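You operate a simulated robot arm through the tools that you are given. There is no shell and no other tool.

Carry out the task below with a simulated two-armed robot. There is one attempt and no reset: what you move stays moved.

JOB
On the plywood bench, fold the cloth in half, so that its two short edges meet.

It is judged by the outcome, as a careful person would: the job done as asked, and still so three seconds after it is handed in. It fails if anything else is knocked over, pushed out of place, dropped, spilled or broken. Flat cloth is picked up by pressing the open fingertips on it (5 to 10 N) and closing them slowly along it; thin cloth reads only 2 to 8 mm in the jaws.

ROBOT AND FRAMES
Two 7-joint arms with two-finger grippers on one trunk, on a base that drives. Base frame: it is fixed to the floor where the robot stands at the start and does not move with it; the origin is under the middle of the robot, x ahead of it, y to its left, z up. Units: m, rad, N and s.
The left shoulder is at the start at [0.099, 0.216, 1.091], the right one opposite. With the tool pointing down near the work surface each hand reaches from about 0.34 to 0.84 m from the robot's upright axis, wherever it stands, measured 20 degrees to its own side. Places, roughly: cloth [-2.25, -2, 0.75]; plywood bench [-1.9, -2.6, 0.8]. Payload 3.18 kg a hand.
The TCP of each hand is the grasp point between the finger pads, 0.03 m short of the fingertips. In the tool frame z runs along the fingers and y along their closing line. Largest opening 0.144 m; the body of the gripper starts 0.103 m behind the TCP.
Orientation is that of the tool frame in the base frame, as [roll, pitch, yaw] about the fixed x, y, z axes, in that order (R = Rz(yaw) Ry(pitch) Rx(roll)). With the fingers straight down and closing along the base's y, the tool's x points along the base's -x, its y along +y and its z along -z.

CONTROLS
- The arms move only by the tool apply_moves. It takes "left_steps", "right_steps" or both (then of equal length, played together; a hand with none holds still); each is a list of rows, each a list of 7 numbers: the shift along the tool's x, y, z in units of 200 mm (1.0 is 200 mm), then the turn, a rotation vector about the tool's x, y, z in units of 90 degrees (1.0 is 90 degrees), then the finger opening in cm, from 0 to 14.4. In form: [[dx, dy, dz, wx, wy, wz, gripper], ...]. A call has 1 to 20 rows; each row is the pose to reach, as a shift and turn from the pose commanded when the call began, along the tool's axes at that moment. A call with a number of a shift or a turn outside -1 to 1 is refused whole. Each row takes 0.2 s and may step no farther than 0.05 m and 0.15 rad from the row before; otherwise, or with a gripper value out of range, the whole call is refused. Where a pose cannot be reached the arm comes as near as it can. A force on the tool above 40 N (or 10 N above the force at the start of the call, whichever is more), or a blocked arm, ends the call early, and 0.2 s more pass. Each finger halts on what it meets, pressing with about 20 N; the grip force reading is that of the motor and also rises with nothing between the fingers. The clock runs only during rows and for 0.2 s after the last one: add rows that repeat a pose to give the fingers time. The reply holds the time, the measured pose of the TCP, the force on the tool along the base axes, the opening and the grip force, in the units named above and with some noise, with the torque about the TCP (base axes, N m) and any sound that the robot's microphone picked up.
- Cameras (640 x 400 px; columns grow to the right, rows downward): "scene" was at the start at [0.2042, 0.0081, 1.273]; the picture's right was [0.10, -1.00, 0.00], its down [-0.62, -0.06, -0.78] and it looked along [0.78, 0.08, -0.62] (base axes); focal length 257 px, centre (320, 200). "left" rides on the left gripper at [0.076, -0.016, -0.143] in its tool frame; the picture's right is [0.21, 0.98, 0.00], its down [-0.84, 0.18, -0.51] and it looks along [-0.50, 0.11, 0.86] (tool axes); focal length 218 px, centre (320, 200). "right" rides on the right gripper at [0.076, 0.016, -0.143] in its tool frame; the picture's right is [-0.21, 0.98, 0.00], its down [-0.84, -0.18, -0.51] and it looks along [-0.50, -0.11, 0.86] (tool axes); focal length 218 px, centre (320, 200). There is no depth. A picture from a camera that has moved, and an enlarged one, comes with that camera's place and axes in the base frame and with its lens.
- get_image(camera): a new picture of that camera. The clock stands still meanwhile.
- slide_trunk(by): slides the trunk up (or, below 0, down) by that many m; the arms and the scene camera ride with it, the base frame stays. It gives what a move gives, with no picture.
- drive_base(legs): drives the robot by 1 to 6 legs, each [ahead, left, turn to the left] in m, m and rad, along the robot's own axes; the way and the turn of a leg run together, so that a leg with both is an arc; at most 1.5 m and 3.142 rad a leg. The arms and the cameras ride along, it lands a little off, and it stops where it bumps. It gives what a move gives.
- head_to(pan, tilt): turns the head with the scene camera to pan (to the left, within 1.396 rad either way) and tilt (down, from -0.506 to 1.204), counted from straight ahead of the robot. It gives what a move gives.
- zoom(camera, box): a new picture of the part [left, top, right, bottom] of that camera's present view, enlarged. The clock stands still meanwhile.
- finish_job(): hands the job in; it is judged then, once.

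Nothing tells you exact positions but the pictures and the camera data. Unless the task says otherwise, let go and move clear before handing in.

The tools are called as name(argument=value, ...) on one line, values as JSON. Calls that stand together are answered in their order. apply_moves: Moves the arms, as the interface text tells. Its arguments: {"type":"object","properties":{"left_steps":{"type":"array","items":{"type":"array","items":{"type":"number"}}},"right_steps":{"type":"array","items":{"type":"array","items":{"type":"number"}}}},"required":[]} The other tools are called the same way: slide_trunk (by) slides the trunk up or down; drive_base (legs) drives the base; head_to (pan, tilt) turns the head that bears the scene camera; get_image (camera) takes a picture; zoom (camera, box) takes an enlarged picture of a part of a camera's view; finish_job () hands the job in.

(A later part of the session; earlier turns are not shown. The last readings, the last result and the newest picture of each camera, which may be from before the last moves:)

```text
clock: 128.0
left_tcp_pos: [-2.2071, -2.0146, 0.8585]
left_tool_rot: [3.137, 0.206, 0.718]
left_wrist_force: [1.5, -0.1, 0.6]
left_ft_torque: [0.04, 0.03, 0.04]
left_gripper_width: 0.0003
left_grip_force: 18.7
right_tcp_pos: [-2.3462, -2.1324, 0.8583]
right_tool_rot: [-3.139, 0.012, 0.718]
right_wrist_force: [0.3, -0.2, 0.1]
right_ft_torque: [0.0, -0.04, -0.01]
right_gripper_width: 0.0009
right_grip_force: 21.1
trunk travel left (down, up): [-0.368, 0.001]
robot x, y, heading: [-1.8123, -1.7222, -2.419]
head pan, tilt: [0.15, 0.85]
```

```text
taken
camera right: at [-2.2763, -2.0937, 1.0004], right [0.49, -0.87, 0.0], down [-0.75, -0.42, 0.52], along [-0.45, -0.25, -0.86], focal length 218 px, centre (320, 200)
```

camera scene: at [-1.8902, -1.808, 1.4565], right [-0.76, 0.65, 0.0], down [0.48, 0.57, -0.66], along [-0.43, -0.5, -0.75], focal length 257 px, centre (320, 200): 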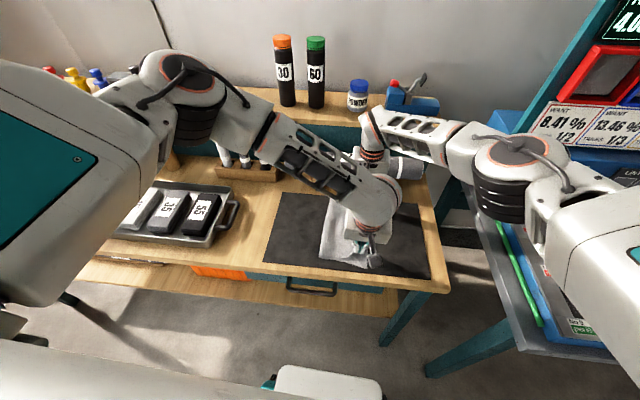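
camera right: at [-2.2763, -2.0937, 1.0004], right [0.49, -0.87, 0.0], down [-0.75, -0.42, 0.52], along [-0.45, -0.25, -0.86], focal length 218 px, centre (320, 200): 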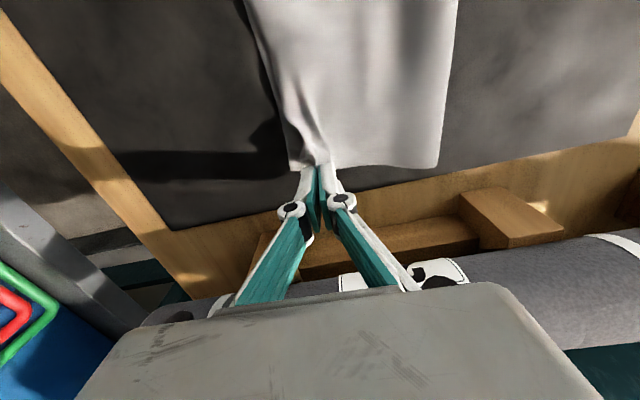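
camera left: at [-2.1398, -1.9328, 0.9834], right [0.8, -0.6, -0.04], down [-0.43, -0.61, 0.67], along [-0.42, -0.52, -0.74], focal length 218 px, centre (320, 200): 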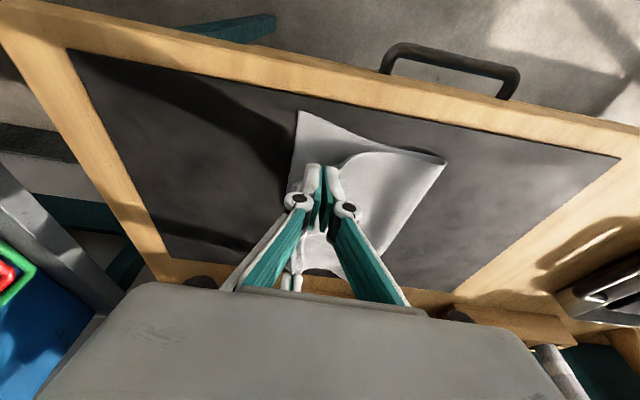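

The held edge is just above the bottom edge (strip length will bring it to L ≈ 0.04). I'll shift both hands 12 mm toward me to align the sides, lower to the surface, and open the fingers slightly.

apply_moves(left_steps=[[0.025, 0, 0.025, 0, 0, 0, 0], [0.05, 0, 0.05, 0, 0, 0, 0], [0.077, 0, 0.076, 0, 0, 0, 0], [0.077, 0, 0.076, 0, 0, 0, 0]], right_steps=[[0.02, 0, 0.03, 0, 0, 0, 0], [0.04, 0, 0.06, 0, 0, 0, 0], [0.06, 0, 0.093, 0, 0, 0, 0], [0.06, 0, 0.093, 0, 0, 0, 0]])

zoom(camera="left", box=[240, 90, 480, 240])

zoom(camera="right", box=[220, 50, 460, 200])

```text
clock: 129.0
left_tcp_pos: [-2.1977, -2.007, 0.8402]
left_tool_rot: [3.134, 0.206, 0.72]
left_wrist_force: [-0.3, -0.8, -1.5]
left_ft_torque: [0.0, -0.03, -0.02]
left_gripper_width: 0.0008
left_grip_force: 17.6
right_tcp_pos: [-2.336, -2.1249, 0.8393]
right_tool_rot: [-3.137, 0.011, 0.719]
right_wrist_force: [0.4, -1.1, 0.0]
right_ft_torque: [-0.05, -0.04, 0.0]
right_gripper_width: 0.001
right_grip_force: 17.1
trunk travel left (down, up): [-0.368, 0.001]
robot x, y, heading: [-1.8073, -1.7242, -2.424]
head pan, tilt: [0.15, 0.85]
```

```text
2.67 times, centred on (360, 165) of left
camera zoom: at [-2.1303, -1.9248, 0.9653], right [0.8, -0.6, -0.04], down [-0.43, -0.61, 0.67], along [-0.42, -0.52, -0.74], focal length 582 px, centre (213, 293)
```

zoom: 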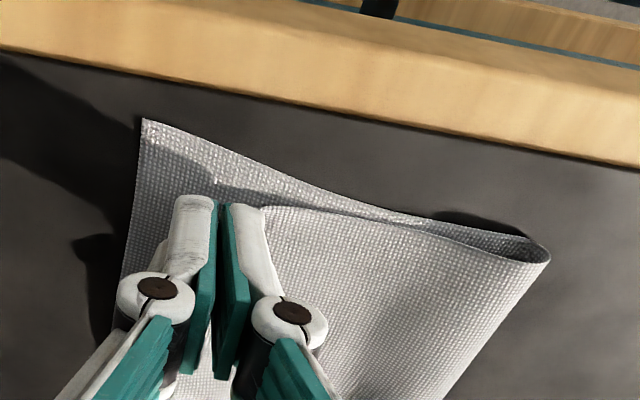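

```text
2.67 times, centred on (340, 125) of right
camera zoom: at [-2.2675, -2.0857, 0.9809], right [0.49, -0.87, 0.0], down [-0.75, -0.42, 0.52], along [-0.45, -0.25, -0.86], focal length 582 px, centre (267, 400)
```

zoom: 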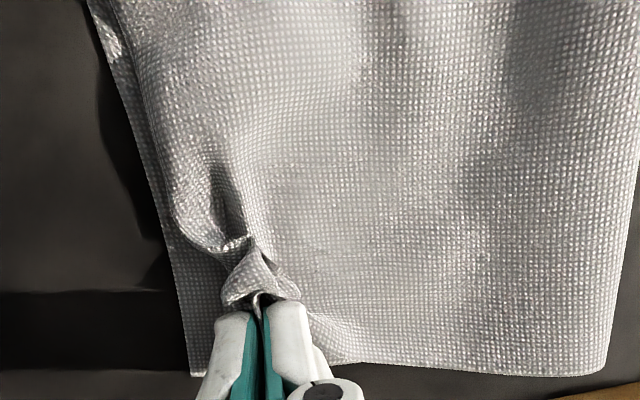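

Alignment is close; the near side of the top layer needs ~1 cm more toward me. I'll shift the left hand, then open both hands slightly and look.

apply_moves(left_steps=[[0.025, 0, -0.005, 0, 0, 0, 0], [0.049, 0, -0.008, 0, 0, 0, 0], [0.049, 0, -0.008, 0, 0, 0, 0], [0.049, 0, -0.008, 0, 0, 0, 0.4], [0.049, 0, -0.008, 0, 0, 0, 0.8], [0.049, 0, -0.008, 0, 0, 0, 1.2], [0.049, 0, -0.008, 0, 0, 0, 1.5], [0.049, 0, -0.008, 0, 0, 0, 1.5]], right_steps=[[0, 0, 0, 0, 0, 0, 0], [0, 0, 0, 0, 0, 0, 0], [0, 0, 0, 0, 0, 0, 0], [0, 0, 0, 0, 0, 0, 0.4], [0, 0, 0, 0, 0, 0, 0.8], [0, 0, 0, 0, 0, 0, 1.2], [0, 0, 0, 0, 0, 0, 1.5], [0, 0, 0, 0, 0, 0, 1.5]])

zoom(camera="left", box=[240, 90, 480, 240])

zoom(camera="right", box=[220, 50, 460, 200])

```text
clock: 130.8
left_tcp_pos: [-2.1891, -1.9999, 0.8406]
left_tool_rot: [3.135, 0.205, 0.72]
left_wrist_force: [0.2, -0.1, 0.3]
left_ft_torque: [0.01, 0.0, -0.02]
left_gripper_width: 0.0154
left_grip_force: 0.1
right_tcp_pos: [-2.3368, -2.1244, 0.8389]
right_tool_rot: [-3.14, 0.012, 0.719]
right_wrist_force: [0.2, 0.0, -0.6]
right_ft_torque: [-0.04, 0.02, -0.01]
right_gripper_width: 0.0149
right_grip_force: 0.1
trunk travel left (down, up): [-0.368, 0.001]
robot x, y, heading: [-1.8092, -1.724, -2.42]
head pan, tilt: [0.15, 0.85]
```

```text
2.67 times, centred on (360, 165) of left
camera zoom: at [-2.123, -1.9185, 0.9647], right [0.8, -0.6, -0.04], down [-0.43, -0.61, 0.67], along [-0.42, -0.52, -0.74], focal length 582 px, centre (213, 293)
```

zoom: 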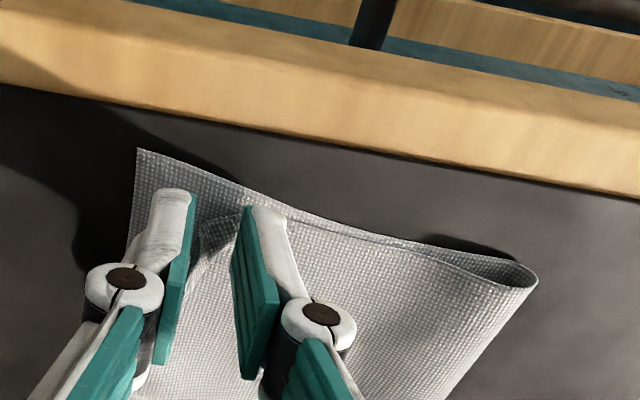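

```text
2.67 times, centred on (340, 125) of right
camera zoom: at [-2.2677, -2.0858, 0.9811], right [0.49, -0.87, 0.0], down [-0.75, -0.42, 0.52], along [-0.45, -0.25, -0.86], focal length 582 px, centre (267, 400)
```

zoom: 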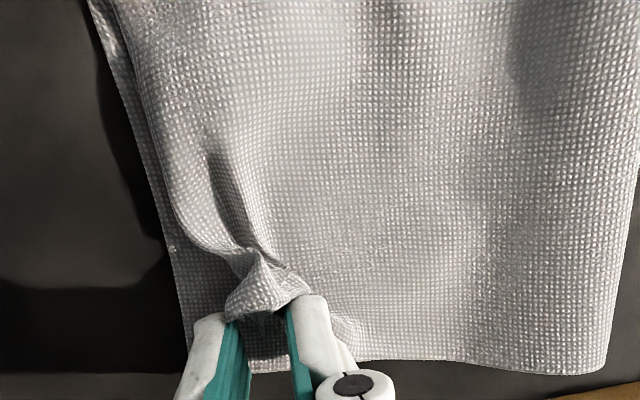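

Both are released. I'll lift both hands straight up and look at the result.

apply_moves(left_steps=[[-0.01, 0, -0.05, 0, 0, 0, 1.6], [-0.03, 0, -0.15, 0, 0, 0, 2], [-0.06, 0, -0.3, 0, 0, 0, 3], [-0.1, 0, -0.5, 0, 0, 0, 4], [-0.14, 0, -0.7, 0, 0, 0, 4]], right_steps=[[0, 0, -0.05, 0, 0, 0, 1.6], [0, 0, -0.15, 0, 0, 0, 2], [0, 0, -0.3, 0, 0, 0, 3], [0, 0, -0.5, 0, 0, 0, 4], [0, 0, -0.7, 0, 0, 0, 4]])

get_image(camera="right")

get_image(camera="left")

get_image(camera="scene")

```text
clock: 132.0
left_tcp_pos: [-2.1899, -1.9976, 0.9844]
left_tool_rot: [3.135, 0.206, 0.719]
left_wrist_force: [0.1, 0.6, 0.7]
left_ft_torque: [0.01, 0.0, -0.01]
left_gripper_width: 0.0402
left_grip_force: 0.0
right_tcp_pos: [-2.3343, -2.1238, 0.9786]
right_tool_rot: [-3.138, 0.011, 0.718]
right_wrist_force: [-0.4, 0.3, 0.2]
right_ft_torque: [-0.01, 0.06, 0.01]
right_gripper_width: 0.0399
right_grip_force: 0.1
trunk travel left (down, up): [-0.368, 0.001]
robot x, y, heading: [-1.8078, -1.7202, -2.419]
head pan, tilt: [0.15, 0.85]
```

```text
taken
camera right: at [-2.2661, -2.0845, 1.121], right [0.49, -0.87, 0.0], down [-0.75, -0.42, 0.52], along [-0.45, -0.25, -0.86], focal length 218 px, centre (320, 200)
```

right: 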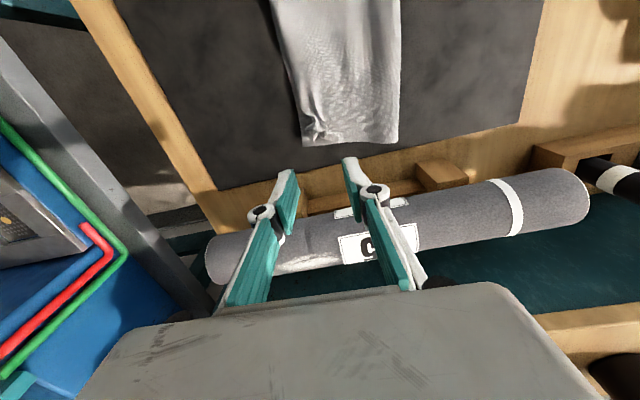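

```text
taken
camera left: at [-2.1223, -1.9161, 1.1092], right [0.8, -0.6, -0.04], down [-0.43, -0.61, 0.67], along [-0.42, -0.52, -0.74], focal length 218 px, centre (320, 200)
```

left: 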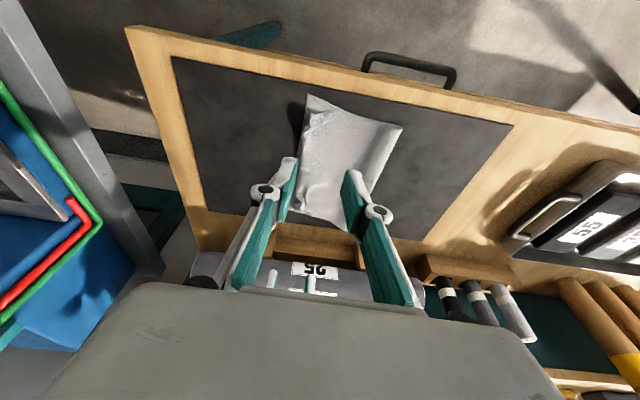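

```text
taken
camera scene: at [-1.8894, -1.8073, 1.4566], right [-0.76, 0.65, 0.0], down [0.48, 0.57, -0.66], along [-0.43, -0.5, -0.75], focal length 257 px, centre (320, 200)
```

scene: 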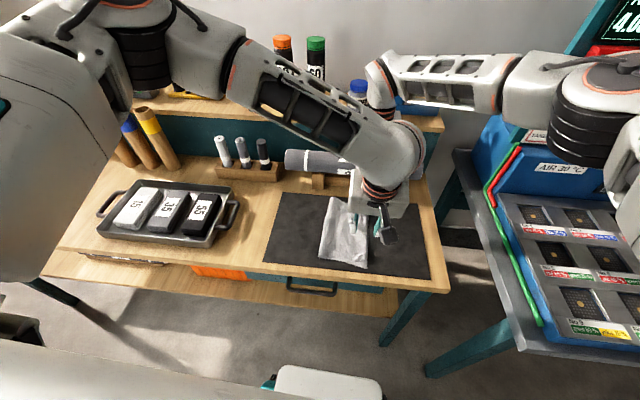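

The fold looks good. I'll move both hands apart to get a clear view of the cloth.

apply_moves(left_steps=[[-0.02, 0.05, -0.1, 0, 0, 0, 4], [-0.04, 0.25, -0.2, 0, 0, 0, 4], [-0.06, 0.45, -0.3, 0, 0, 0, 4], [-0.06, 0.65, -0.3, 0, 0, 0, 4], [-0.06, 0.85, -0.3, 0, 0, 0, 4]], right_steps=[[0, 0, -0.1, 0, 0, 0, 4], [0, -0.1, -0.25, 0, 0, 0, 4], [0, -0.3, -0.3, 0, 0, 0, 4], [0, -0.5, -0.3, 0, 0, 0, 4], [0, -0.6, -0.3, 0, 0, 0, 4]])

head_to(pan=0, tilt=0.9)

zoom(camera="scene", box=[220, 150, 420, 275])

get_image(camera="right")

get_image(camera="left")

```text
clock: 133.2
left_tcp_pos: [-2.077, -2.1256, 1.0439]
left_tool_rot: [3.137, 0.205, 0.719]
left_wrist_force: [0.6, -0.3, -0.5]
left_ft_torque: [0.02, 0.0, -0.02]
left_gripper_width: 0.0402
left_grip_force: 0.1
right_tcp_pos: [-2.4117, -2.0338, 1.0406]
right_tool_rot: [-3.137, 0.009, 0.723]
right_wrist_force: [-0.3, 0.0, 0.0]
right_ft_torque: [0.05, 0.0, -0.01]
right_gripper_width: 0.04
right_grip_force: 0.1
trunk travel left (down, up): [-0.368, 0.001]
robot x, y, heading: [-1.8087, -1.7225, -2.423]
head pan, tilt: [0.15, 0.85]
```

```text
clock: 133.9
left_tcp_pos: [-2.0776, -2.1249, 1.0453]
left_tool_rot: [3.135, 0.206, 0.719]
left_wrist_force: [0.1, -0.4, 0.6]
left_ft_torque: [0.02, 0.0, -0.01]
left_gripper_width: 0.0397
left_grip_force: 0.2
right_tcp_pos: [-2.4147, -2.0342, 1.0397]
right_tool_rot: [-3.138, 0.01, 0.719]
right_wrist_force: [0.4, 0.4, 0.3]
right_ft_torque: [-0.06, -0.01, 0.0]
right_gripper_width: 0.0401
right_grip_force: 0.0
trunk travel left (down, up): [-0.368, 0.001]
robot x, y, heading: [-1.8065, -1.7215, -2.423]
head pan, tilt: [0.0, 0.901]
```

```text
3.20 times, centred on (320, 212) of scene
camera zoom: at [-1.8968, -1.7981, 1.4526], right [-0.66, 0.75, 0.0], down [0.59, 0.52, -0.62], along [-0.47, -0.41, -0.78], focal length 823 px, centre (320, 160)
```

zoom: 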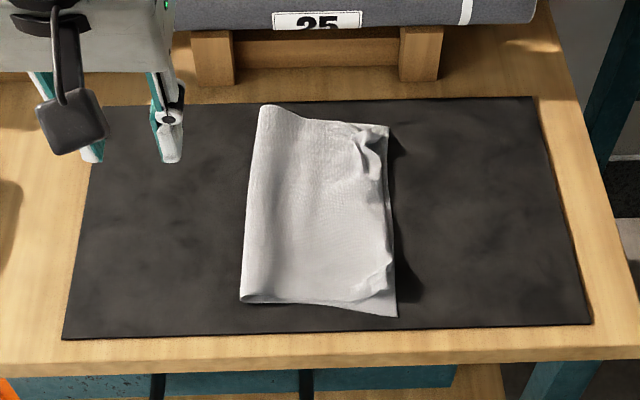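

```text
taken
camera right: at [-2.3451, -1.9947, 1.1819], right [0.49, -0.87, 0.0], down [-0.75, -0.42, 0.52], along [-0.45, -0.25, -0.86], focal length 218 px, centre (320, 200)
```

right: 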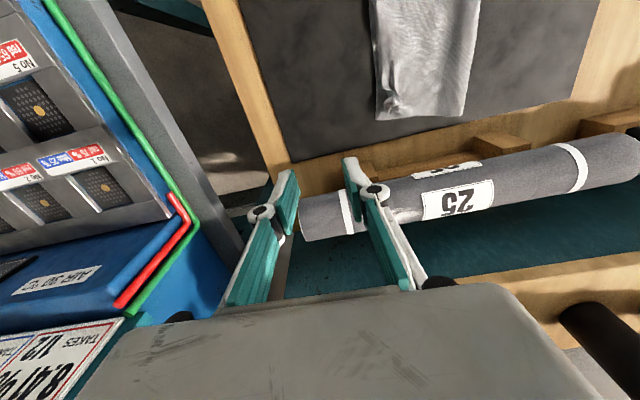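

```text
taken
camera left: at [-2.0114, -2.0435, 1.1694], right [0.8, -0.6, -0.04], down [-0.43, -0.61, 0.67], along [-0.42, -0.52, -0.74], focal length 218 px, centre (320, 200)
```

left: 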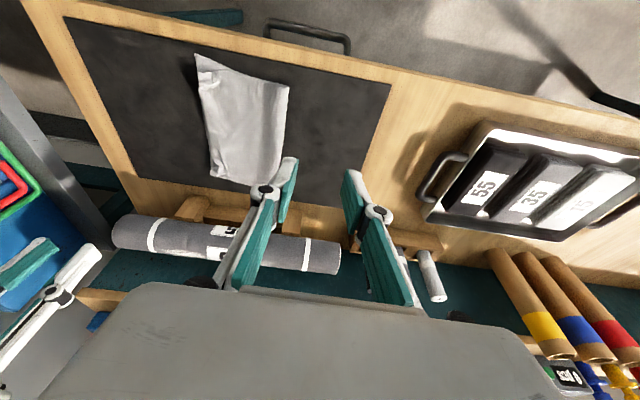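

A neat half fold. Let me look closer at the meeting edges and the two right corners.

zoom(camera="scene", box=[290, 175, 354, 215])

zoom(camera="scene", box=[290, 225, 354, 265])

zoom(camera="left", box=[170, 40, 310, 195])

zoom(camera="right", box=[350, 0, 510, 125])

```text
10.00 times, centred on (322, 195) of scene
camera zoom: at [-1.8968, -1.7981, 1.4526], right [-0.66, 0.75, 0.0], down [0.59, 0.52, -0.62], along [-0.47, -0.41, -0.78], focal length 2573 px, centre (300, 250)
```

zoom: 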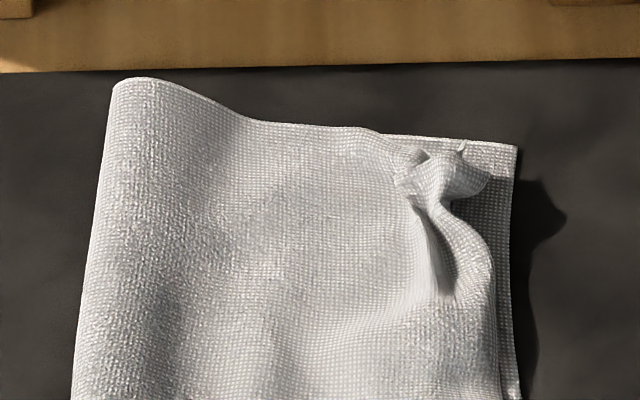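

```text
10.00 times, centred on (322, 245) of scene
camera zoom: at [-1.8968, -1.7981, 1.4526], right [-0.66, 0.75, 0.0], down [0.59, 0.52, -0.62], along [-0.47, -0.41, -0.78], focal length 2573 px, centre (300, -250)
```

zoom: 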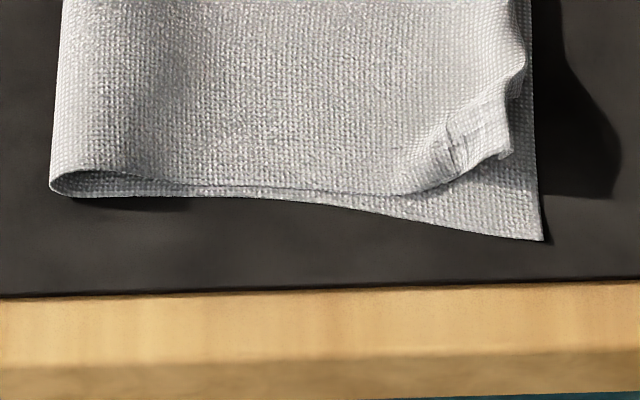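

```text
2.58 times, centred on (240, 118) of left
camera zoom: at [-2.0114, -2.0435, 1.1694], right [0.8, -0.6, -0.04], down [-0.43, -0.61, 0.67], along [-0.42, -0.52, -0.74], focal length 563 px, centre (526, 413)
```

zoom: 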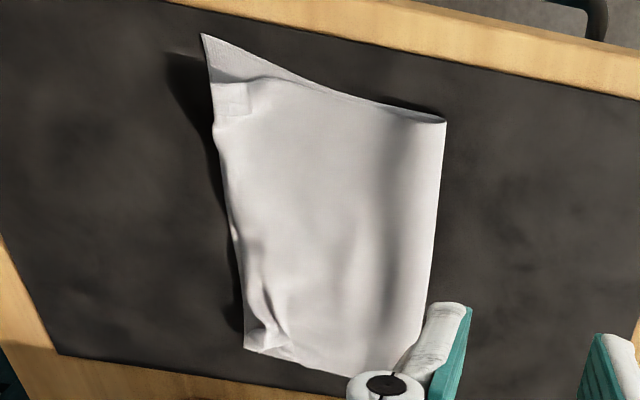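

```text
3.20 times, centred on (430, 62) of right
camera zoom: at [-2.3451, -1.9947, 1.1819], right [0.49, -0.87, 0.0], down [-0.75, -0.42, 0.52], along [-0.45, -0.25, -0.86], focal length 698 px, centre (-32, 640)
```

zoom: 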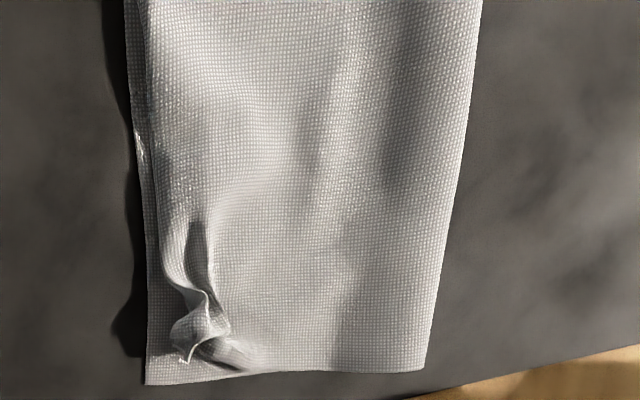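

The edges meet along the middle, but the two gripped corners are slightly crumpled. Let me inspect them closely.

zoom(camera="left", box=[180, 45, 260, 95])

zoom(camera="right", box=[360, 70, 440, 120])

zoom(camera="left", box=[190, 140, 270, 190])

```text
8.00 times, centred on (220, 70) of left
camera zoom: at [-2.0114, -2.0435, 1.1694], right [0.8, -0.6, -0.04], down [-0.43, -0.61, 0.67], along [-0.42, -0.52, -0.74], focal length 1746 px, centre (1120, 1240)
```

zoom: 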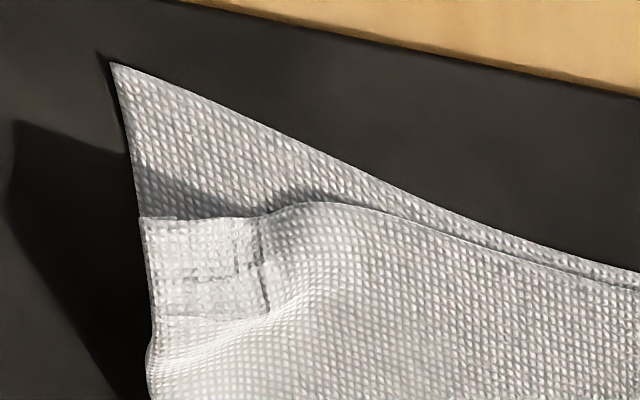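

```text
8.00 times, centred on (400, 95) of right
camera zoom: at [-2.3451, -1.9947, 1.1819], right [0.49, -0.87, 0.0], down [-0.75, -0.42, 0.52], along [-0.45, -0.25, -0.86], focal length 1746 px, centre (-320, 1040)
```

zoom: 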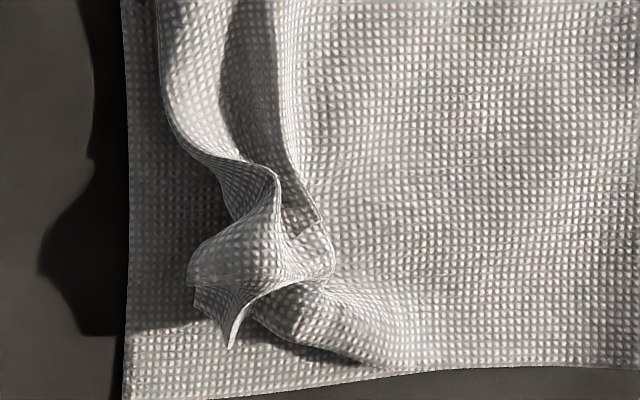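

```text
8.00 times, centred on (230, 165) of left
camera zoom: at [-2.0114, -2.0435, 1.1694], right [0.8, -0.6, -0.04], down [-0.43, -0.61, 0.67], along [-0.42, -0.52, -0.74], focal length 1746 px, centre (1040, 480)
```

zoom: 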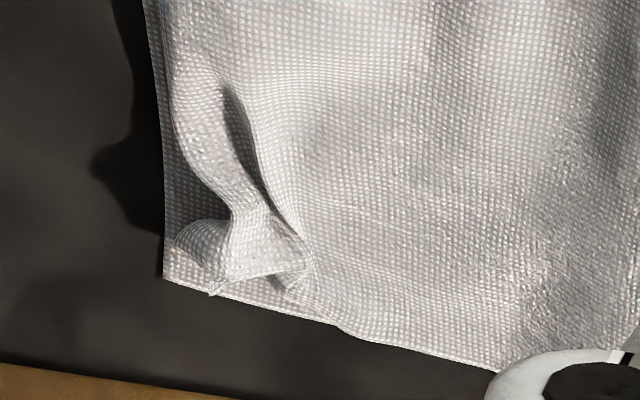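

The top layer's gripped corners were pulled in ~2–3 cm by the pinches. I'll iron them outward with closed fingertips: both hands stroke lightly from inside toward their corners. First a small base shift right for arm room.

drive_base(legs=[[0, -0.05, 0]])

apply_moves(right_steps=[[0.01, 0.2, 0, 0, 0, 0, 2], [0.01, 0.4, 0, 0, 0, 0, 0], [0.01, 0.6, 0, 0, 0, 0, 0], [0.01, 0.8, 0, 0, 0, 0, 0], [0.01, 0.9, 0, 0, 0, 0, 0], [0.01, 0.9, 0.2, 0, 0, 0, 0], [0.01, 0.9, 0.4, 0, 0, 0, 0], [0.01, 0.9, 0.6, 0, 0, 0, 0], [0.01, 0.9, 0.8, 0, 0, 0, 0], [0.01, 0.9, 0.9, 0, 0, 0, 0], [0.01, 0.9, 0.9, 0, 0, 0, 0]])

apply_moves(left_steps=[[0, -0.2, 0, 0, 0, 0, 2], [-0.08, -0.4, 0.02, 0, 0, 0, 0], [-0.17, -0.57, 0.035, 0, 0, 0, 0], [-0.13, -0.57, 0.235, 0, 0, 0, 0], [-0.09, -0.57, 0.435, 0, 0, 0, 0], [-0.05, -0.57, 0.635, 0, 0, 0, 0], [-0.01, -0.57, 0.835, 0, 0, 0, 0], [0.014, -0.57, 0.94, 0, 0, 0, 0], [0.014, -0.57, 0.94, 0, 0, 0, 0]])

zoom(camera="left", box=[200, 80, 440, 230])

zoom(camera="right", box=[220, 50, 460, 200])

```text
clock: 135.0
left_tcp_pos: [-2.11, -2.0886, 1.0451]
left_tool_rot: [3.135, 0.205, 0.721]
left_wrist_force: [-0.1, 0.2, -0.8]
left_ft_torque: [-0.01, 0.0, -0.03]
left_gripper_width: 0.0401
left_grip_force: 0.1
right_tcp_pos: [-2.4464, -1.9969, 1.0408]
right_tool_rot: [-3.138, 0.011, 0.72]
right_wrist_force: [-0.6, 1.1, 0.3]
right_ft_torque: [-0.05, 0.01, -0.01]
right_gripper_width: 0.0399
right_grip_force: 0.2
trunk travel left (down, up): [-0.368, 0.001]
robot x, y, heading: [-1.842, -1.6855, -2.427]
head pan, tilt: [0.0, 0.901]
```

```text
clock: 137.4
left_tcp_pos: [-2.1101, -2.089, 1.0453]
left_tool_rot: [3.136, 0.205, 0.72]
left_wrist_force: [0.5, 0.2, 0.2]
left_ft_torque: [0.0, 0.02, 0.02]
left_gripper_width: 0.0399
left_grip_force: 0.0
right_tcp_pos: [-2.342, -2.1289, 0.8632]
right_tool_rot: [-3.138, 0.018, 0.703]
right_wrist_force: [-0.3, 0.8, -0.9]
right_ft_torque: [0.0, 0.01, 0.0]
right_gripper_width: 0.0002
right_grip_force: 19.4
trunk travel left (down, up): [-0.368, 0.001]
robot x, y, heading: [-1.8419, -1.6794, -2.421]
head pan, tilt: [0.0, 0.901]
```

```text
clock: 139.4
left_tcp_pos: [-2.2111, -2.0277, 0.8581]
left_tool_rot: [3.136, 0.208, 0.719]
left_wrist_force: [1.1, -0.5, 0.3]
left_ft_torque: [0.01, -0.03, -0.03]
left_gripper_width: 0.0
left_grip_force: 20.0
right_tcp_pos: [-2.3408, -2.1266, 0.86]
right_tool_rot: [-3.134, 0.014, 0.704]
right_wrist_force: [0.2, -0.3, 0.5]
right_ft_torque: [0.03, -0.02, -0.03]
right_gripper_width: 0.0
right_grip_force: 20.2
trunk travel left (down, up): [-0.368, 0.001]
robot x, y, heading: [-1.842, -1.6835, -2.421]
head pan, tilt: [0.0, 0.901]
```

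```text
2.67 times, centred on (320, 155) of left
camera zoom: at [-2.1446, -1.946, 0.9836], right [0.8, -0.6, -0.04], down [-0.43, -0.61, 0.67], along [-0.42, -0.52, -0.74], focal length 582 px, centre (320, 320)
```

zoom: 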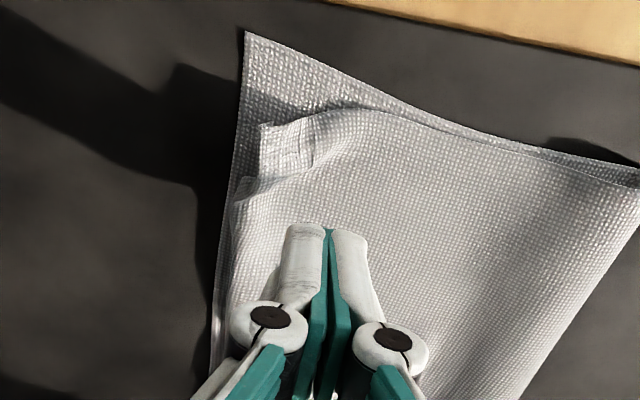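

```text
2.67 times, centred on (340, 125) of right
camera zoom: at [-2.2709, -2.0881, 1.0018], right [0.47, -0.88, 0.0], down [-0.75, -0.41, 0.52], along [-0.46, -0.24, -0.85], focal length 582 px, centre (267, 400)
```

zoom: 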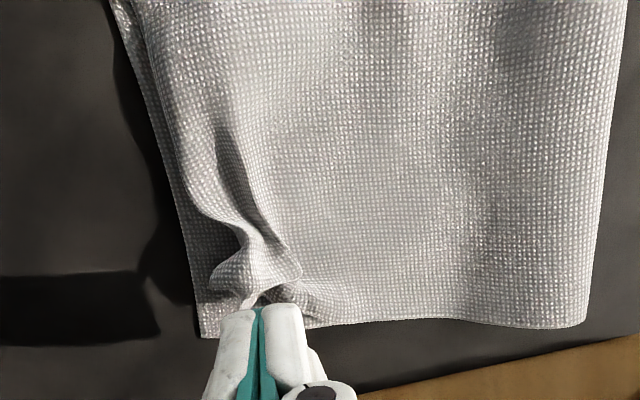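

Left fingertips are just inside the near corner. I'll lower the left hand to light contact first.

apply_moves(left_steps=[[0.01, 0, 0.05, 0, 0, 0, 0], [0.019, 0, 0.093, 0, 0, 0, 0], [0.019, 0, 0.093, 0, 0, 0, 0]])

apply_moves(left_steps=[[0.002, 0, 0.01, 0, 0, 0, 0], [0.002, 0, 0.01, 0, 0, 0, 0]])

```text
clock: 140.2
left_tcp_pos: [-2.2106, -2.0272, 0.8407]
left_tool_rot: [3.136, 0.207, 0.72]
left_wrist_force: [0.4, 1.2, -0.4]
left_ft_torque: [0.02, 0.01, 0.02]
left_gripper_width: 0.0
left_grip_force: 20.0
right_tcp_pos: [-2.3421, -2.1263, 0.86]
right_tool_rot: [-3.135, 0.014, 0.703]
right_wrist_force: [0.3, -0.8, 0.2]
right_ft_torque: [-0.01, 0.01, -0.01]
right_gripper_width: 0.0001
right_grip_force: 19.5
trunk travel left (down, up): [-0.368, 0.001]
robot x, y, heading: [-1.8427, -1.6822, -2.425]
head pan, tilt: [0.0, 0.901]
```

```text
clock: 140.8
left_tcp_pos: [-2.2112, -2.0282, 0.8382]
left_tool_rot: [3.137, 0.206, 0.722]
left_wrist_force: [0.0, 0.0, 0.2]
left_ft_torque: [0.02, 0.02, 0.0]
left_gripper_width: 0.0
left_grip_force: 20.1
right_tcp_pos: [-2.3412, -2.1254, 0.8592]
right_tool_rot: [-3.134, 0.016, 0.702]
right_wrist_force: [-0.1, 0.4, 0.0]
right_ft_torque: [0.02, -0.02, 0.02]
right_gripper_width: 0.0
right_grip_force: 20.0
trunk travel left (down, up): [-0.368, 0.001]
robot x, y, heading: [-1.8431, -1.6824, -2.422]
head pan, tilt: [0.0, 0.901]
```

apply_moves(left_steps=[[0.001, 0, 0.006, 0, 0, 0, 0], [0.001, 0, 0.006, 0, 0, 0, 0]])

apply_moves(left_steps=[[0.001, 0, 0.006, 0, 0, 0, 0], [0.001, 0, 0.006, 0, 0, 0, 0]])

```text
clock: 141.4
left_tcp_pos: [-2.2113, -2.0278, 0.8369]
left_tool_rot: [3.137, 0.206, 0.721]
left_wrist_force: [-0.5, 0.2, -0.7]
left_ft_torque: [0.02, -0.01, 0.0]
left_gripper_width: 0.0
left_grip_force: 20.3
right_tcp_pos: [-2.342, -2.1257, 0.8587]
right_tool_rot: [-3.133, 0.013, 0.703]
right_wrist_force: [0.5, 0.9, 0.2]
right_ft_torque: [0.02, 0.04, 0.02]
right_gripper_width: 0.0
right_grip_force: 20.3
trunk travel left (down, up): [-0.368, 0.001]
robot x, y, heading: [-1.8435, -1.6816, -2.422]
head pan, tilt: [0.0, 0.901]
```

```text
clock: 142.0
left_tcp_pos: [-2.2119, -2.0281, 0.8354]
left_tool_rot: [3.138, 0.206, 0.72]
left_wrist_force: [-0.4, 0.7, 0.8]
left_ft_torque: [0.0, 0.0, -0.01]
left_gripper_width: 0.0002
left_grip_force: 20.3
right_tcp_pos: [-2.3415, -2.1258, 0.8593]
right_tool_rot: [-3.135, 0.014, 0.704]
right_wrist_force: [-1.4, 0.5, -0.3]
right_ft_torque: [-0.02, 0.02, 0.0]
right_gripper_width: 0.0
right_grip_force: 20.3
trunk travel left (down, up): [-0.368, 0.001]
robot x, y, heading: [-1.8438, -1.6862, -2.424]
head pan, tilt: [0.0, 0.901]
```

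apply_moves(left_steps=[[0.0015, 0, 0.0075, 0, 0, 0, 0], [0.0015, 0, 0.0075, 0, 0, 0, 0]])

zoom(camera="left", box=[240, 100, 400, 200])

```text
clock: 142.6
left_tcp_pos: [-2.2116, -2.027, 0.8339]
left_tool_rot: [3.135, 0.206, 0.719]
left_wrist_force: [-0.2, 0.4, 0.0]
left_ft_torque: [0.0, -0.01, -0.02]
left_gripper_width: 0.0
left_grip_force: 19.8
right_tcp_pos: [-2.3408, -2.1269, 0.8599]
right_tool_rot: [-3.136, 0.013, 0.703]
right_wrist_force: [-0.1, 0.7, -0.5]
right_ft_torque: [-0.02, 0.02, 0.0]
right_gripper_width: 0.0
right_grip_force: 19.9
trunk travel left (down, up): [-0.368, 0.001]
robot x, y, heading: [-1.8397, -1.6868, -2.424]
head pan, tilt: [0.0, 0.901]
```

```text
4.00 times, centred on (320, 150) of left
camera zoom: at [-2.1447, -1.9457, 0.9591], right [0.8, -0.6, -0.04], down [-0.43, -0.61, 0.67], along [-0.42, -0.52, -0.74], focal length 873 px, centre (320, 400)
```

zoom: 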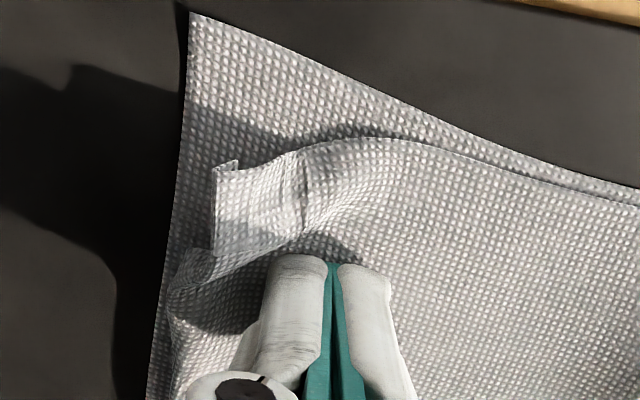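

apply_moves(left_steps=[[0.001, 0, 0.006, 0, 0, 0, 0], [0.001, 0, 0.006, 0, 0, 0, 0]])

apply_moves(left_steps=[[0.001, 0, 0.006, 0, 0, 0, 0], [0.001, 0, 0.006, 0, 0, 0, 0]])

```text
clock: 143.2
left_tcp_pos: [-2.2106, -2.0277, 0.8334]
left_tool_rot: [3.136, 0.206, 0.721]
left_wrist_force: [0.0, 0.3, -0.9]
left_ft_torque: [-0.03, 0.0, 0.01]
left_gripper_width: 0.0001
left_grip_force: 19.9
right_tcp_pos: [-2.3419, -2.1264, 0.86]
right_tool_rot: [-3.135, 0.014, 0.702]
right_wrist_force: [0.2, 1.0, 0.0]
right_ft_torque: [0.0, 0.01, 0.01]
right_gripper_width: 0.0002
right_grip_force: 20.4
trunk travel left (down, up): [-0.368, 0.001]
robot x, y, heading: [-1.8451, -1.6846, -2.424]
head pan, tilt: [0.0, 0.901]
```

```text
clock: 143.8
left_tcp_pos: [-2.2114, -2.0279, 0.8325]
left_tool_rot: [3.137, 0.205, 0.722]
left_wrist_force: [0.7, 0.0, 3.8]
left_ft_torque: [0.0, -0.08, 0.0]
left_gripper_width: 0.0
left_grip_force: 20.5
right_tcp_pos: [-2.3423, -2.1256, 0.8598]
right_tool_rot: [-3.133, 0.012, 0.703]
right_wrist_force: [-0.4, -0.8, -0.3]
right_ft_torque: [0.01, -0.04, 0.01]
right_gripper_width: 0.0
right_grip_force: 19.2
trunk travel left (down, up): [-0.368, 0.001]
robot x, y, heading: [-1.8399, -1.6801, -2.423]
head pan, tilt: [0.0, 0.901]
```

About 4 N contact. Now a slow stroke toward the near right corner.

apply_moves(left_steps=[[0.025, -0.015, -0.004, 0, 0, 0, 0], [0.05, -0.03, -0.009, 0, 0, 0, 0], [0.075, -0.05, -0.014, 0, 0, 0, 0], [0.1, -0.07, -0.019, 0, 0, 0, 0], [0.125, -0.085, -0.025, 0, 0, 0, 0], [0.147, -0.1, -0.029, 0, 0, 0, 0]])

zoom(camera="left", box=[240, 100, 400, 200])

```text
clock: 145.2
left_tcp_pos: [-2.202, -1.994, 0.8328]
left_tool_rot: [3.136, 0.21, 0.72]
left_wrist_force: [-3.6, -9.6, 18.8]
left_ft_torque: [-0.22, 0.03, 0.02]
left_gripper_width: 0.0001
left_grip_force: 20.0
right_tcp_pos: [-2.3414, -2.1269, 0.8609]
right_tool_rot: [-3.135, 0.013, 0.703]
right_wrist_force: [-0.5, -0.5, -0.4]
right_ft_torque: [0.02, 0.01, 0.04]
right_gripper_width: 0.0002
right_grip_force: 19.6
trunk travel left (down, up): [-0.368, 0.001]
robot x, y, heading: [-1.842, -1.6851, -2.425]
head pan, tilt: [0.0, 0.901]
```

```text
4.00 times, centred on (320, 150) of left
camera zoom: at [-2.1357, -1.912, 0.9569], right [0.8, -0.6, -0.04], down [-0.42, -0.61, 0.67], along [-0.43, -0.52, -0.74], focal length 873 px, centre (320, 400)
```

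zoom: 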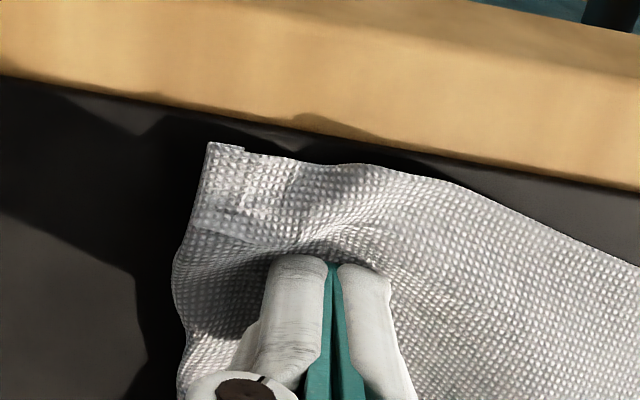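

The top layer moved over the bottom corner. I'll lift the left hand and check.

apply_moves(left_steps=[[-0.02, 0, -0.1, 0, 0, 0, 0], [-0.05, 0, -0.25, 0, 0, 0, 0], [-0.09, 0, -0.45, 0, 0, 0, 0], [-0.11, 0.15, -0.55, 0, 0, 0, 0], [-0.11, 0.35, -0.55, 0, 0, 0, 0], [-0.11, 0.55, -0.55, 0, 0, 0, 0]])

zoom(camera="scene", box=[220, 150, 420, 275])

get_image(camera="left")

```text
clock: 146.6
left_tcp_pos: [-2.1278, -2.0763, 0.9428]
left_tool_rot: [3.138, 0.205, 0.721]
left_wrist_force: [-0.6, 0.1, 0.4]
left_ft_torque: [0.03, 0.03, 0.02]
left_gripper_width: 0.0001
left_grip_force: 20.2
right_tcp_pos: [-2.3404, -2.1275, 0.8591]
right_tool_rot: [-3.131, 0.012, 0.704]
right_wrist_force: [0.5, -0.5, 0.8]
right_ft_torque: [0.05, 0.04, -0.01]
right_gripper_width: 0.0
right_grip_force: 20.4
trunk travel left (down, up): [-0.368, 0.001]
robot x, y, heading: [-1.8413, -1.6851, -2.425]
head pan, tilt: [0.0, 0.901]
```

```text
3.20 times, centred on (320, 212) of scene
camera zoom: at [-1.9277, -1.7622, 1.4526], right [-0.66, 0.75, 0.0], down [0.59, 0.52, -0.62], along [-0.47, -0.41, -0.78], focal length 823 px, centre (320, 160)
```

zoom: 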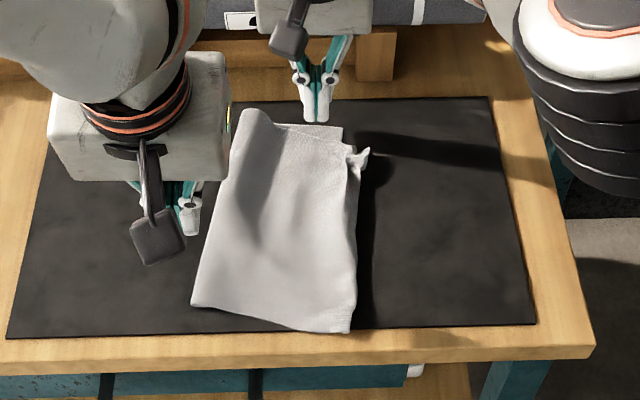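

```text
taken
camera left: at [-2.0609, -1.9948, 1.0684], right [0.8, -0.6, -0.04], down [-0.42, -0.61, 0.67], along [-0.42, -0.52, -0.74], focal length 218 px, centre (320, 200)
```

left: 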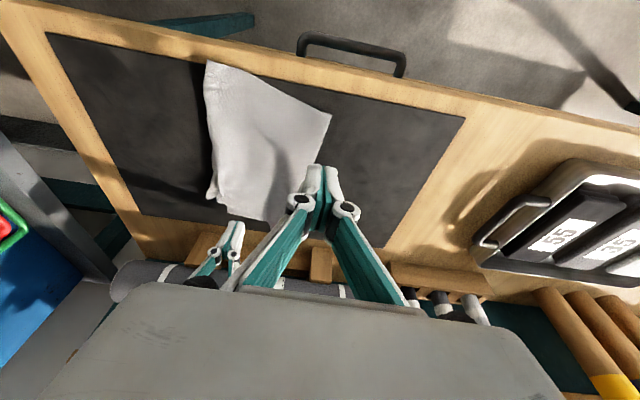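

The near corner now matches, but the top layer's far corner moved in by about 2 cm. I'll get a clear look at the far corner from the right camera.

apply_moves(right_steps=[[0, 0, -0.15, 0, 0, 0, 0], [0.1, 0, -0.3, 0, 0, 0, 0], [0.2, 0, -0.45, 0, 0, 0, 0], [0.2, 0, -0.45, 0, 0, 0, 0]])

get_image(camera="right")

zoom(camera="right", box=[240, 20, 440, 145])

zoom(camera="left", box=[180, 50, 340, 210])

```text
clock: 147.6
left_tcp_pos: [-2.1285, -2.0765, 0.9426]
left_tool_rot: [3.138, 0.202, 0.721]
left_wrist_force: [0.7, -1.2, -1.1]
left_ft_torque: [-0.02, 0.02, 0.01]
left_gripper_width: 0.0
left_grip_force: 19.9
right_tcp_pos: [-2.2959, -2.1064, 0.9484]
right_tool_rot: [-3.138, 0.011, 0.721]
right_wrist_force: [0.3, 0.3, 0.5]
right_ft_torque: [0.01, -0.05, 0.01]
right_gripper_width: 0.0
right_grip_force: 20.3
trunk travel left (down, up): [-0.368, 0.001]
robot x, y, heading: [-1.8436, -1.6809, -2.42]
head pan, tilt: [0.0, 0.901]
```

```text
taken
camera right: at [-2.2278, -2.0664, 1.0912], right [0.49, -0.87, 0.0], down [-0.75, -0.42, 0.52], along [-0.45, -0.25, -0.86], focal length 218 px, centre (320, 200)
```

right: 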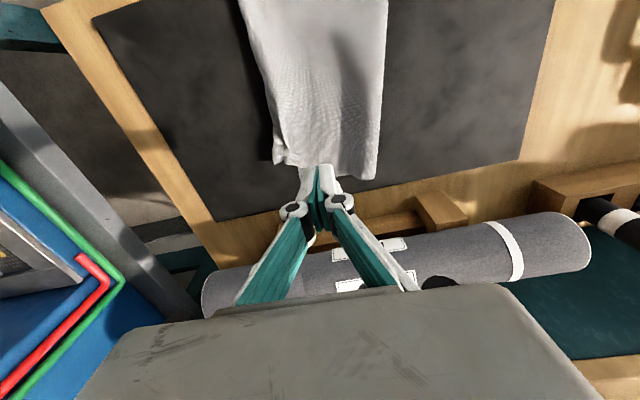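

```text
3.20 times, centred on (340, 82) of right
camera zoom: at [-2.2278, -2.0664, 1.0912], right [0.49, -0.87, 0.0], down [-0.75, -0.42, 0.52], along [-0.45, -0.25, -0.86], focal length 698 px, centre (256, 576)
```

zoom: 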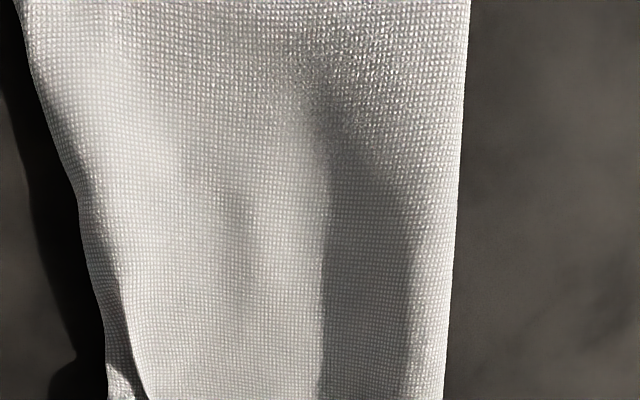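

```text
2.50 times, centred on (260, 130) of left
camera zoom: at [-2.0626, -1.9941, 1.0682], right [0.8, -0.6, -0.04], down [-0.43, -0.61, 0.67], along [-0.42, -0.52, -0.74], focal length 546 px, centre (470, 375)
```

zoom: 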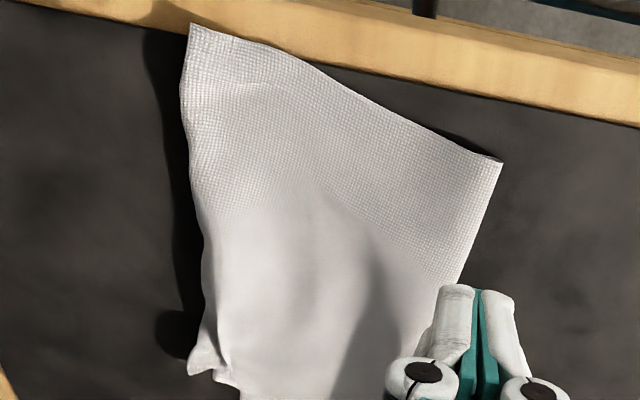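

Top layer's far corner is bunched and sits about 2 cm off (overhanging right, short toward the far side). I'll pinch that loose standing flap with the right hand and place it properly. First move above it with fingers open 3 cm.

apply_moves(right_steps=[[-0.02, -0.1, 0, 0, 0, 0, 1], [-0.05, -0.2, 0, 0, 0, 0, 2], [-0.075, -0.295, 0.05, 0, 0, 0, 3], [-0.075, -0.295, 0.2, 0, 0, 0, 3], [-0.075, -0.295, 0.36, 0, 0, 0, 3], [-0.075, -0.295, 0.36, 0, 0, 0, 3]])

zoom(camera="right", box=[220, 70, 460, 220])

zoom(camera="scene", box=[250, 130, 410, 230])

```text
clock: 149.0
left_tcp_pos: [-2.1283, -2.0753, 0.9437]
left_tool_rot: [3.136, 0.204, 0.72]
left_wrist_force: [-1.1, -0.3, 1.3]
left_ft_torque: [0.01, 0.01, 0.03]
left_gripper_width: 0.0002
left_grip_force: 19.5
right_tcp_pos: [-2.3481, -2.071, 0.8777]
right_tool_rot: [-3.139, 0.012, 0.719]
right_wrist_force: [0.2, 0.1, 0.1]
right_ft_torque: [0.02, -0.02, 0.0]
right_gripper_width: 0.0301
right_grip_force: 0.1
trunk travel left (down, up): [-0.368, 0.001]
robot x, y, heading: [-1.8409, -1.6805, -2.418]
head pan, tilt: [0.0, 0.901]
```

```text
2.67 times, centred on (340, 145) of right
camera zoom: at [-2.2791, -2.0312, 1.0186], right [0.49, -0.87, 0.0], down [-0.75, -0.42, 0.52], along [-0.45, -0.25, -0.86], focal length 582 px, centre (267, 347)
```

zoom: 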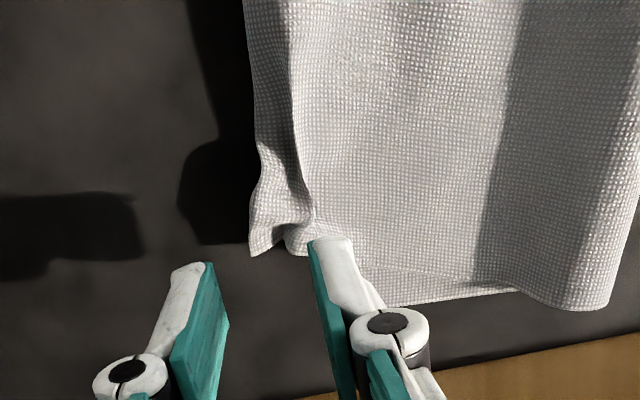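

```text
4.00 times, centred on (330, 180) of scene
camera zoom: at [-1.9287, -1.7611, 1.4526], right [-0.66, 0.75, 0.0], down [0.59, 0.52, -0.62], along [-0.47, -0.41, -0.78], focal length 1029 px, centre (280, 280)
```

zoom: 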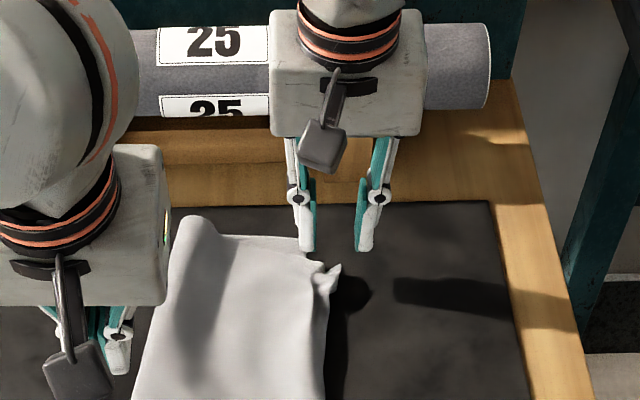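

apply_moves(right_steps=[[0.065, 0.012, 0, 0, 0, 0, 3], [0.065, 0.012, 0.1, 0, 0, 0, 3], [0.065, 0.012, 0.185, 0, 0, 0, 3], [0.065, 0.012, 0.185, 0, 0, 0, 3]])

zoom(camera="right", box=[240, 100, 400, 200])

```text
clock: 150.0
left_tcp_pos: [-2.1293, -2.0756, 0.9437]
left_tool_rot: [3.138, 0.207, 0.72]
left_wrist_force: [-0.4, 0.4, 0.4]
left_ft_torque: [0.04, 0.04, 0.0]
left_gripper_width: 0.0002
left_grip_force: 20.2
right_tcp_pos: [-2.3359, -2.0649, 0.8397]
right_tool_rot: [-3.138, 0.011, 0.721]
right_wrist_force: [-0.8, -0.2, 0.1]
right_ft_torque: [-0.04, 0.0, 0.02]
right_gripper_width: 0.0301
right_grip_force: 0.0
trunk travel left (down, up): [-0.368, 0.001]
robot x, y, heading: [-1.8447, -1.6858, -2.425]
head pan, tilt: [0.0, 0.901]
```

```text
4.00 times, centred on (320, 150) of right
camera zoom: at [-2.2677, -2.0257, 0.9817], right [0.49, -0.87, 0.0], down [-0.75, -0.42, 0.52], along [-0.45, -0.25, -0.86], focal length 873 px, centre (320, 400)
```

zoom: 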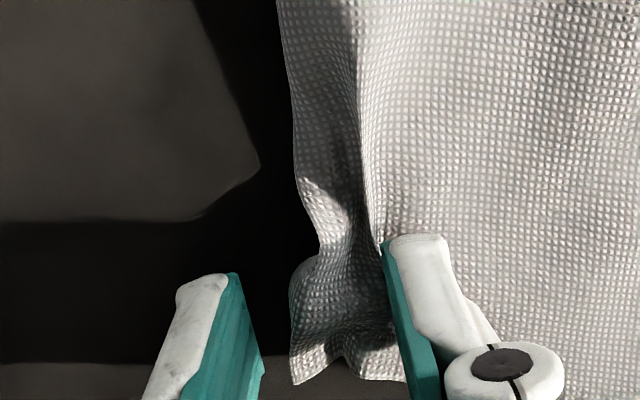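

The flap stands between the fingers. Closing on it.

apply_moves(right_steps=[[0, 0, 0, 0, 0, 0, 2.5], [0, 0, 0, 0, 0, 0, 2.0], [0, 0, 0, 0, 0, 0, 1.5], [0, 0, 0, 0, 0, 0, 1.0], [0, 0, 0, 0, 0, 0, 0.5], [0, 0, 0, 0, 0, 0, 0], [0, 0, 0, 0, 0, 0, 0], [0, 0, 0, 0, 0, 0, 0], [0, 0, -0.05, 0, 0, 0, 0], [0, 0, -0.1, 0, 0, 0, 0]])

zoom(camera="right", box=[220, 50, 460, 200])

zoom(camera="scene", box=[250, 130, 410, 230])

```text
clock: 152.2
left_tcp_pos: [-2.1286, -2.0751, 0.9438]
left_tool_rot: [3.136, 0.205, 0.719]
left_wrist_force: [0.2, -0.7, 0.2]
left_ft_torque: [0.0, -0.04, -0.01]
left_gripper_width: 0.0002
left_grip_force: 20.3
right_tcp_pos: [-2.3372, -2.065, 0.8597]
right_tool_rot: [-3.138, 0.01, 0.721]
right_wrist_force: [0.1, 0.0, 0.3]
right_ft_torque: [-0.01, 0.05, -0.01]
right_gripper_width: 0.0031
right_grip_force: 26.9
trunk travel left (down, up): [-0.368, 0.001]
robot x, y, heading: [-1.8407, -1.6808, -2.42]
head pan, tilt: [0.0, 0.901]
```

```text
2.67 times, centred on (340, 125) of right
camera zoom: at [-2.2672, -2.0255, 1.0022], right [0.49, -0.87, 0.0], down [-0.75, -0.42, 0.52], along [-0.45, -0.25, -0.86], focal length 582 px, centre (267, 400)
```

zoom: 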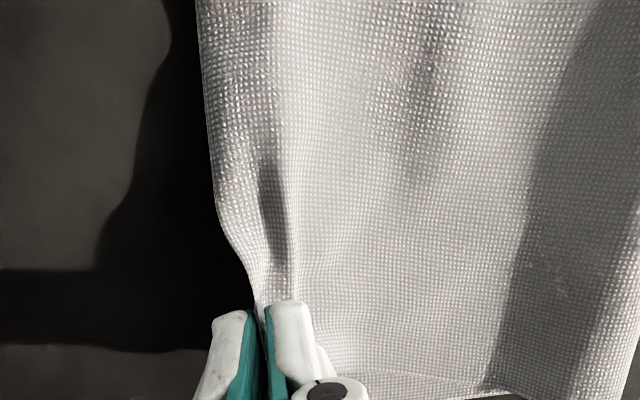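

```text
4.00 times, centred on (330, 180) of scene
camera zoom: at [-1.9289, -1.7611, 1.4526], right [-0.66, 0.75, 0.0], down [0.59, 0.52, -0.62], along [-0.47, -0.41, -0.78], focal length 1029 px, centre (280, 280)
```

zoom: 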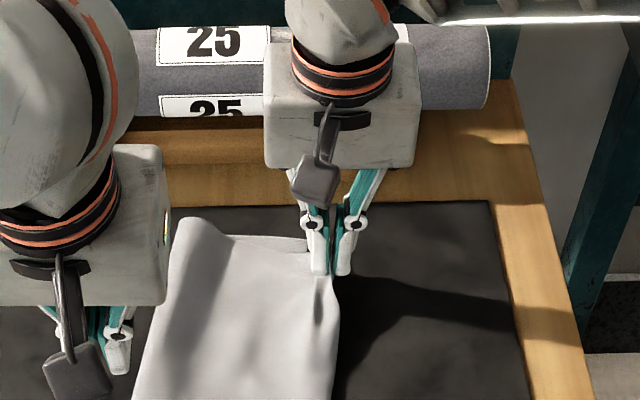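

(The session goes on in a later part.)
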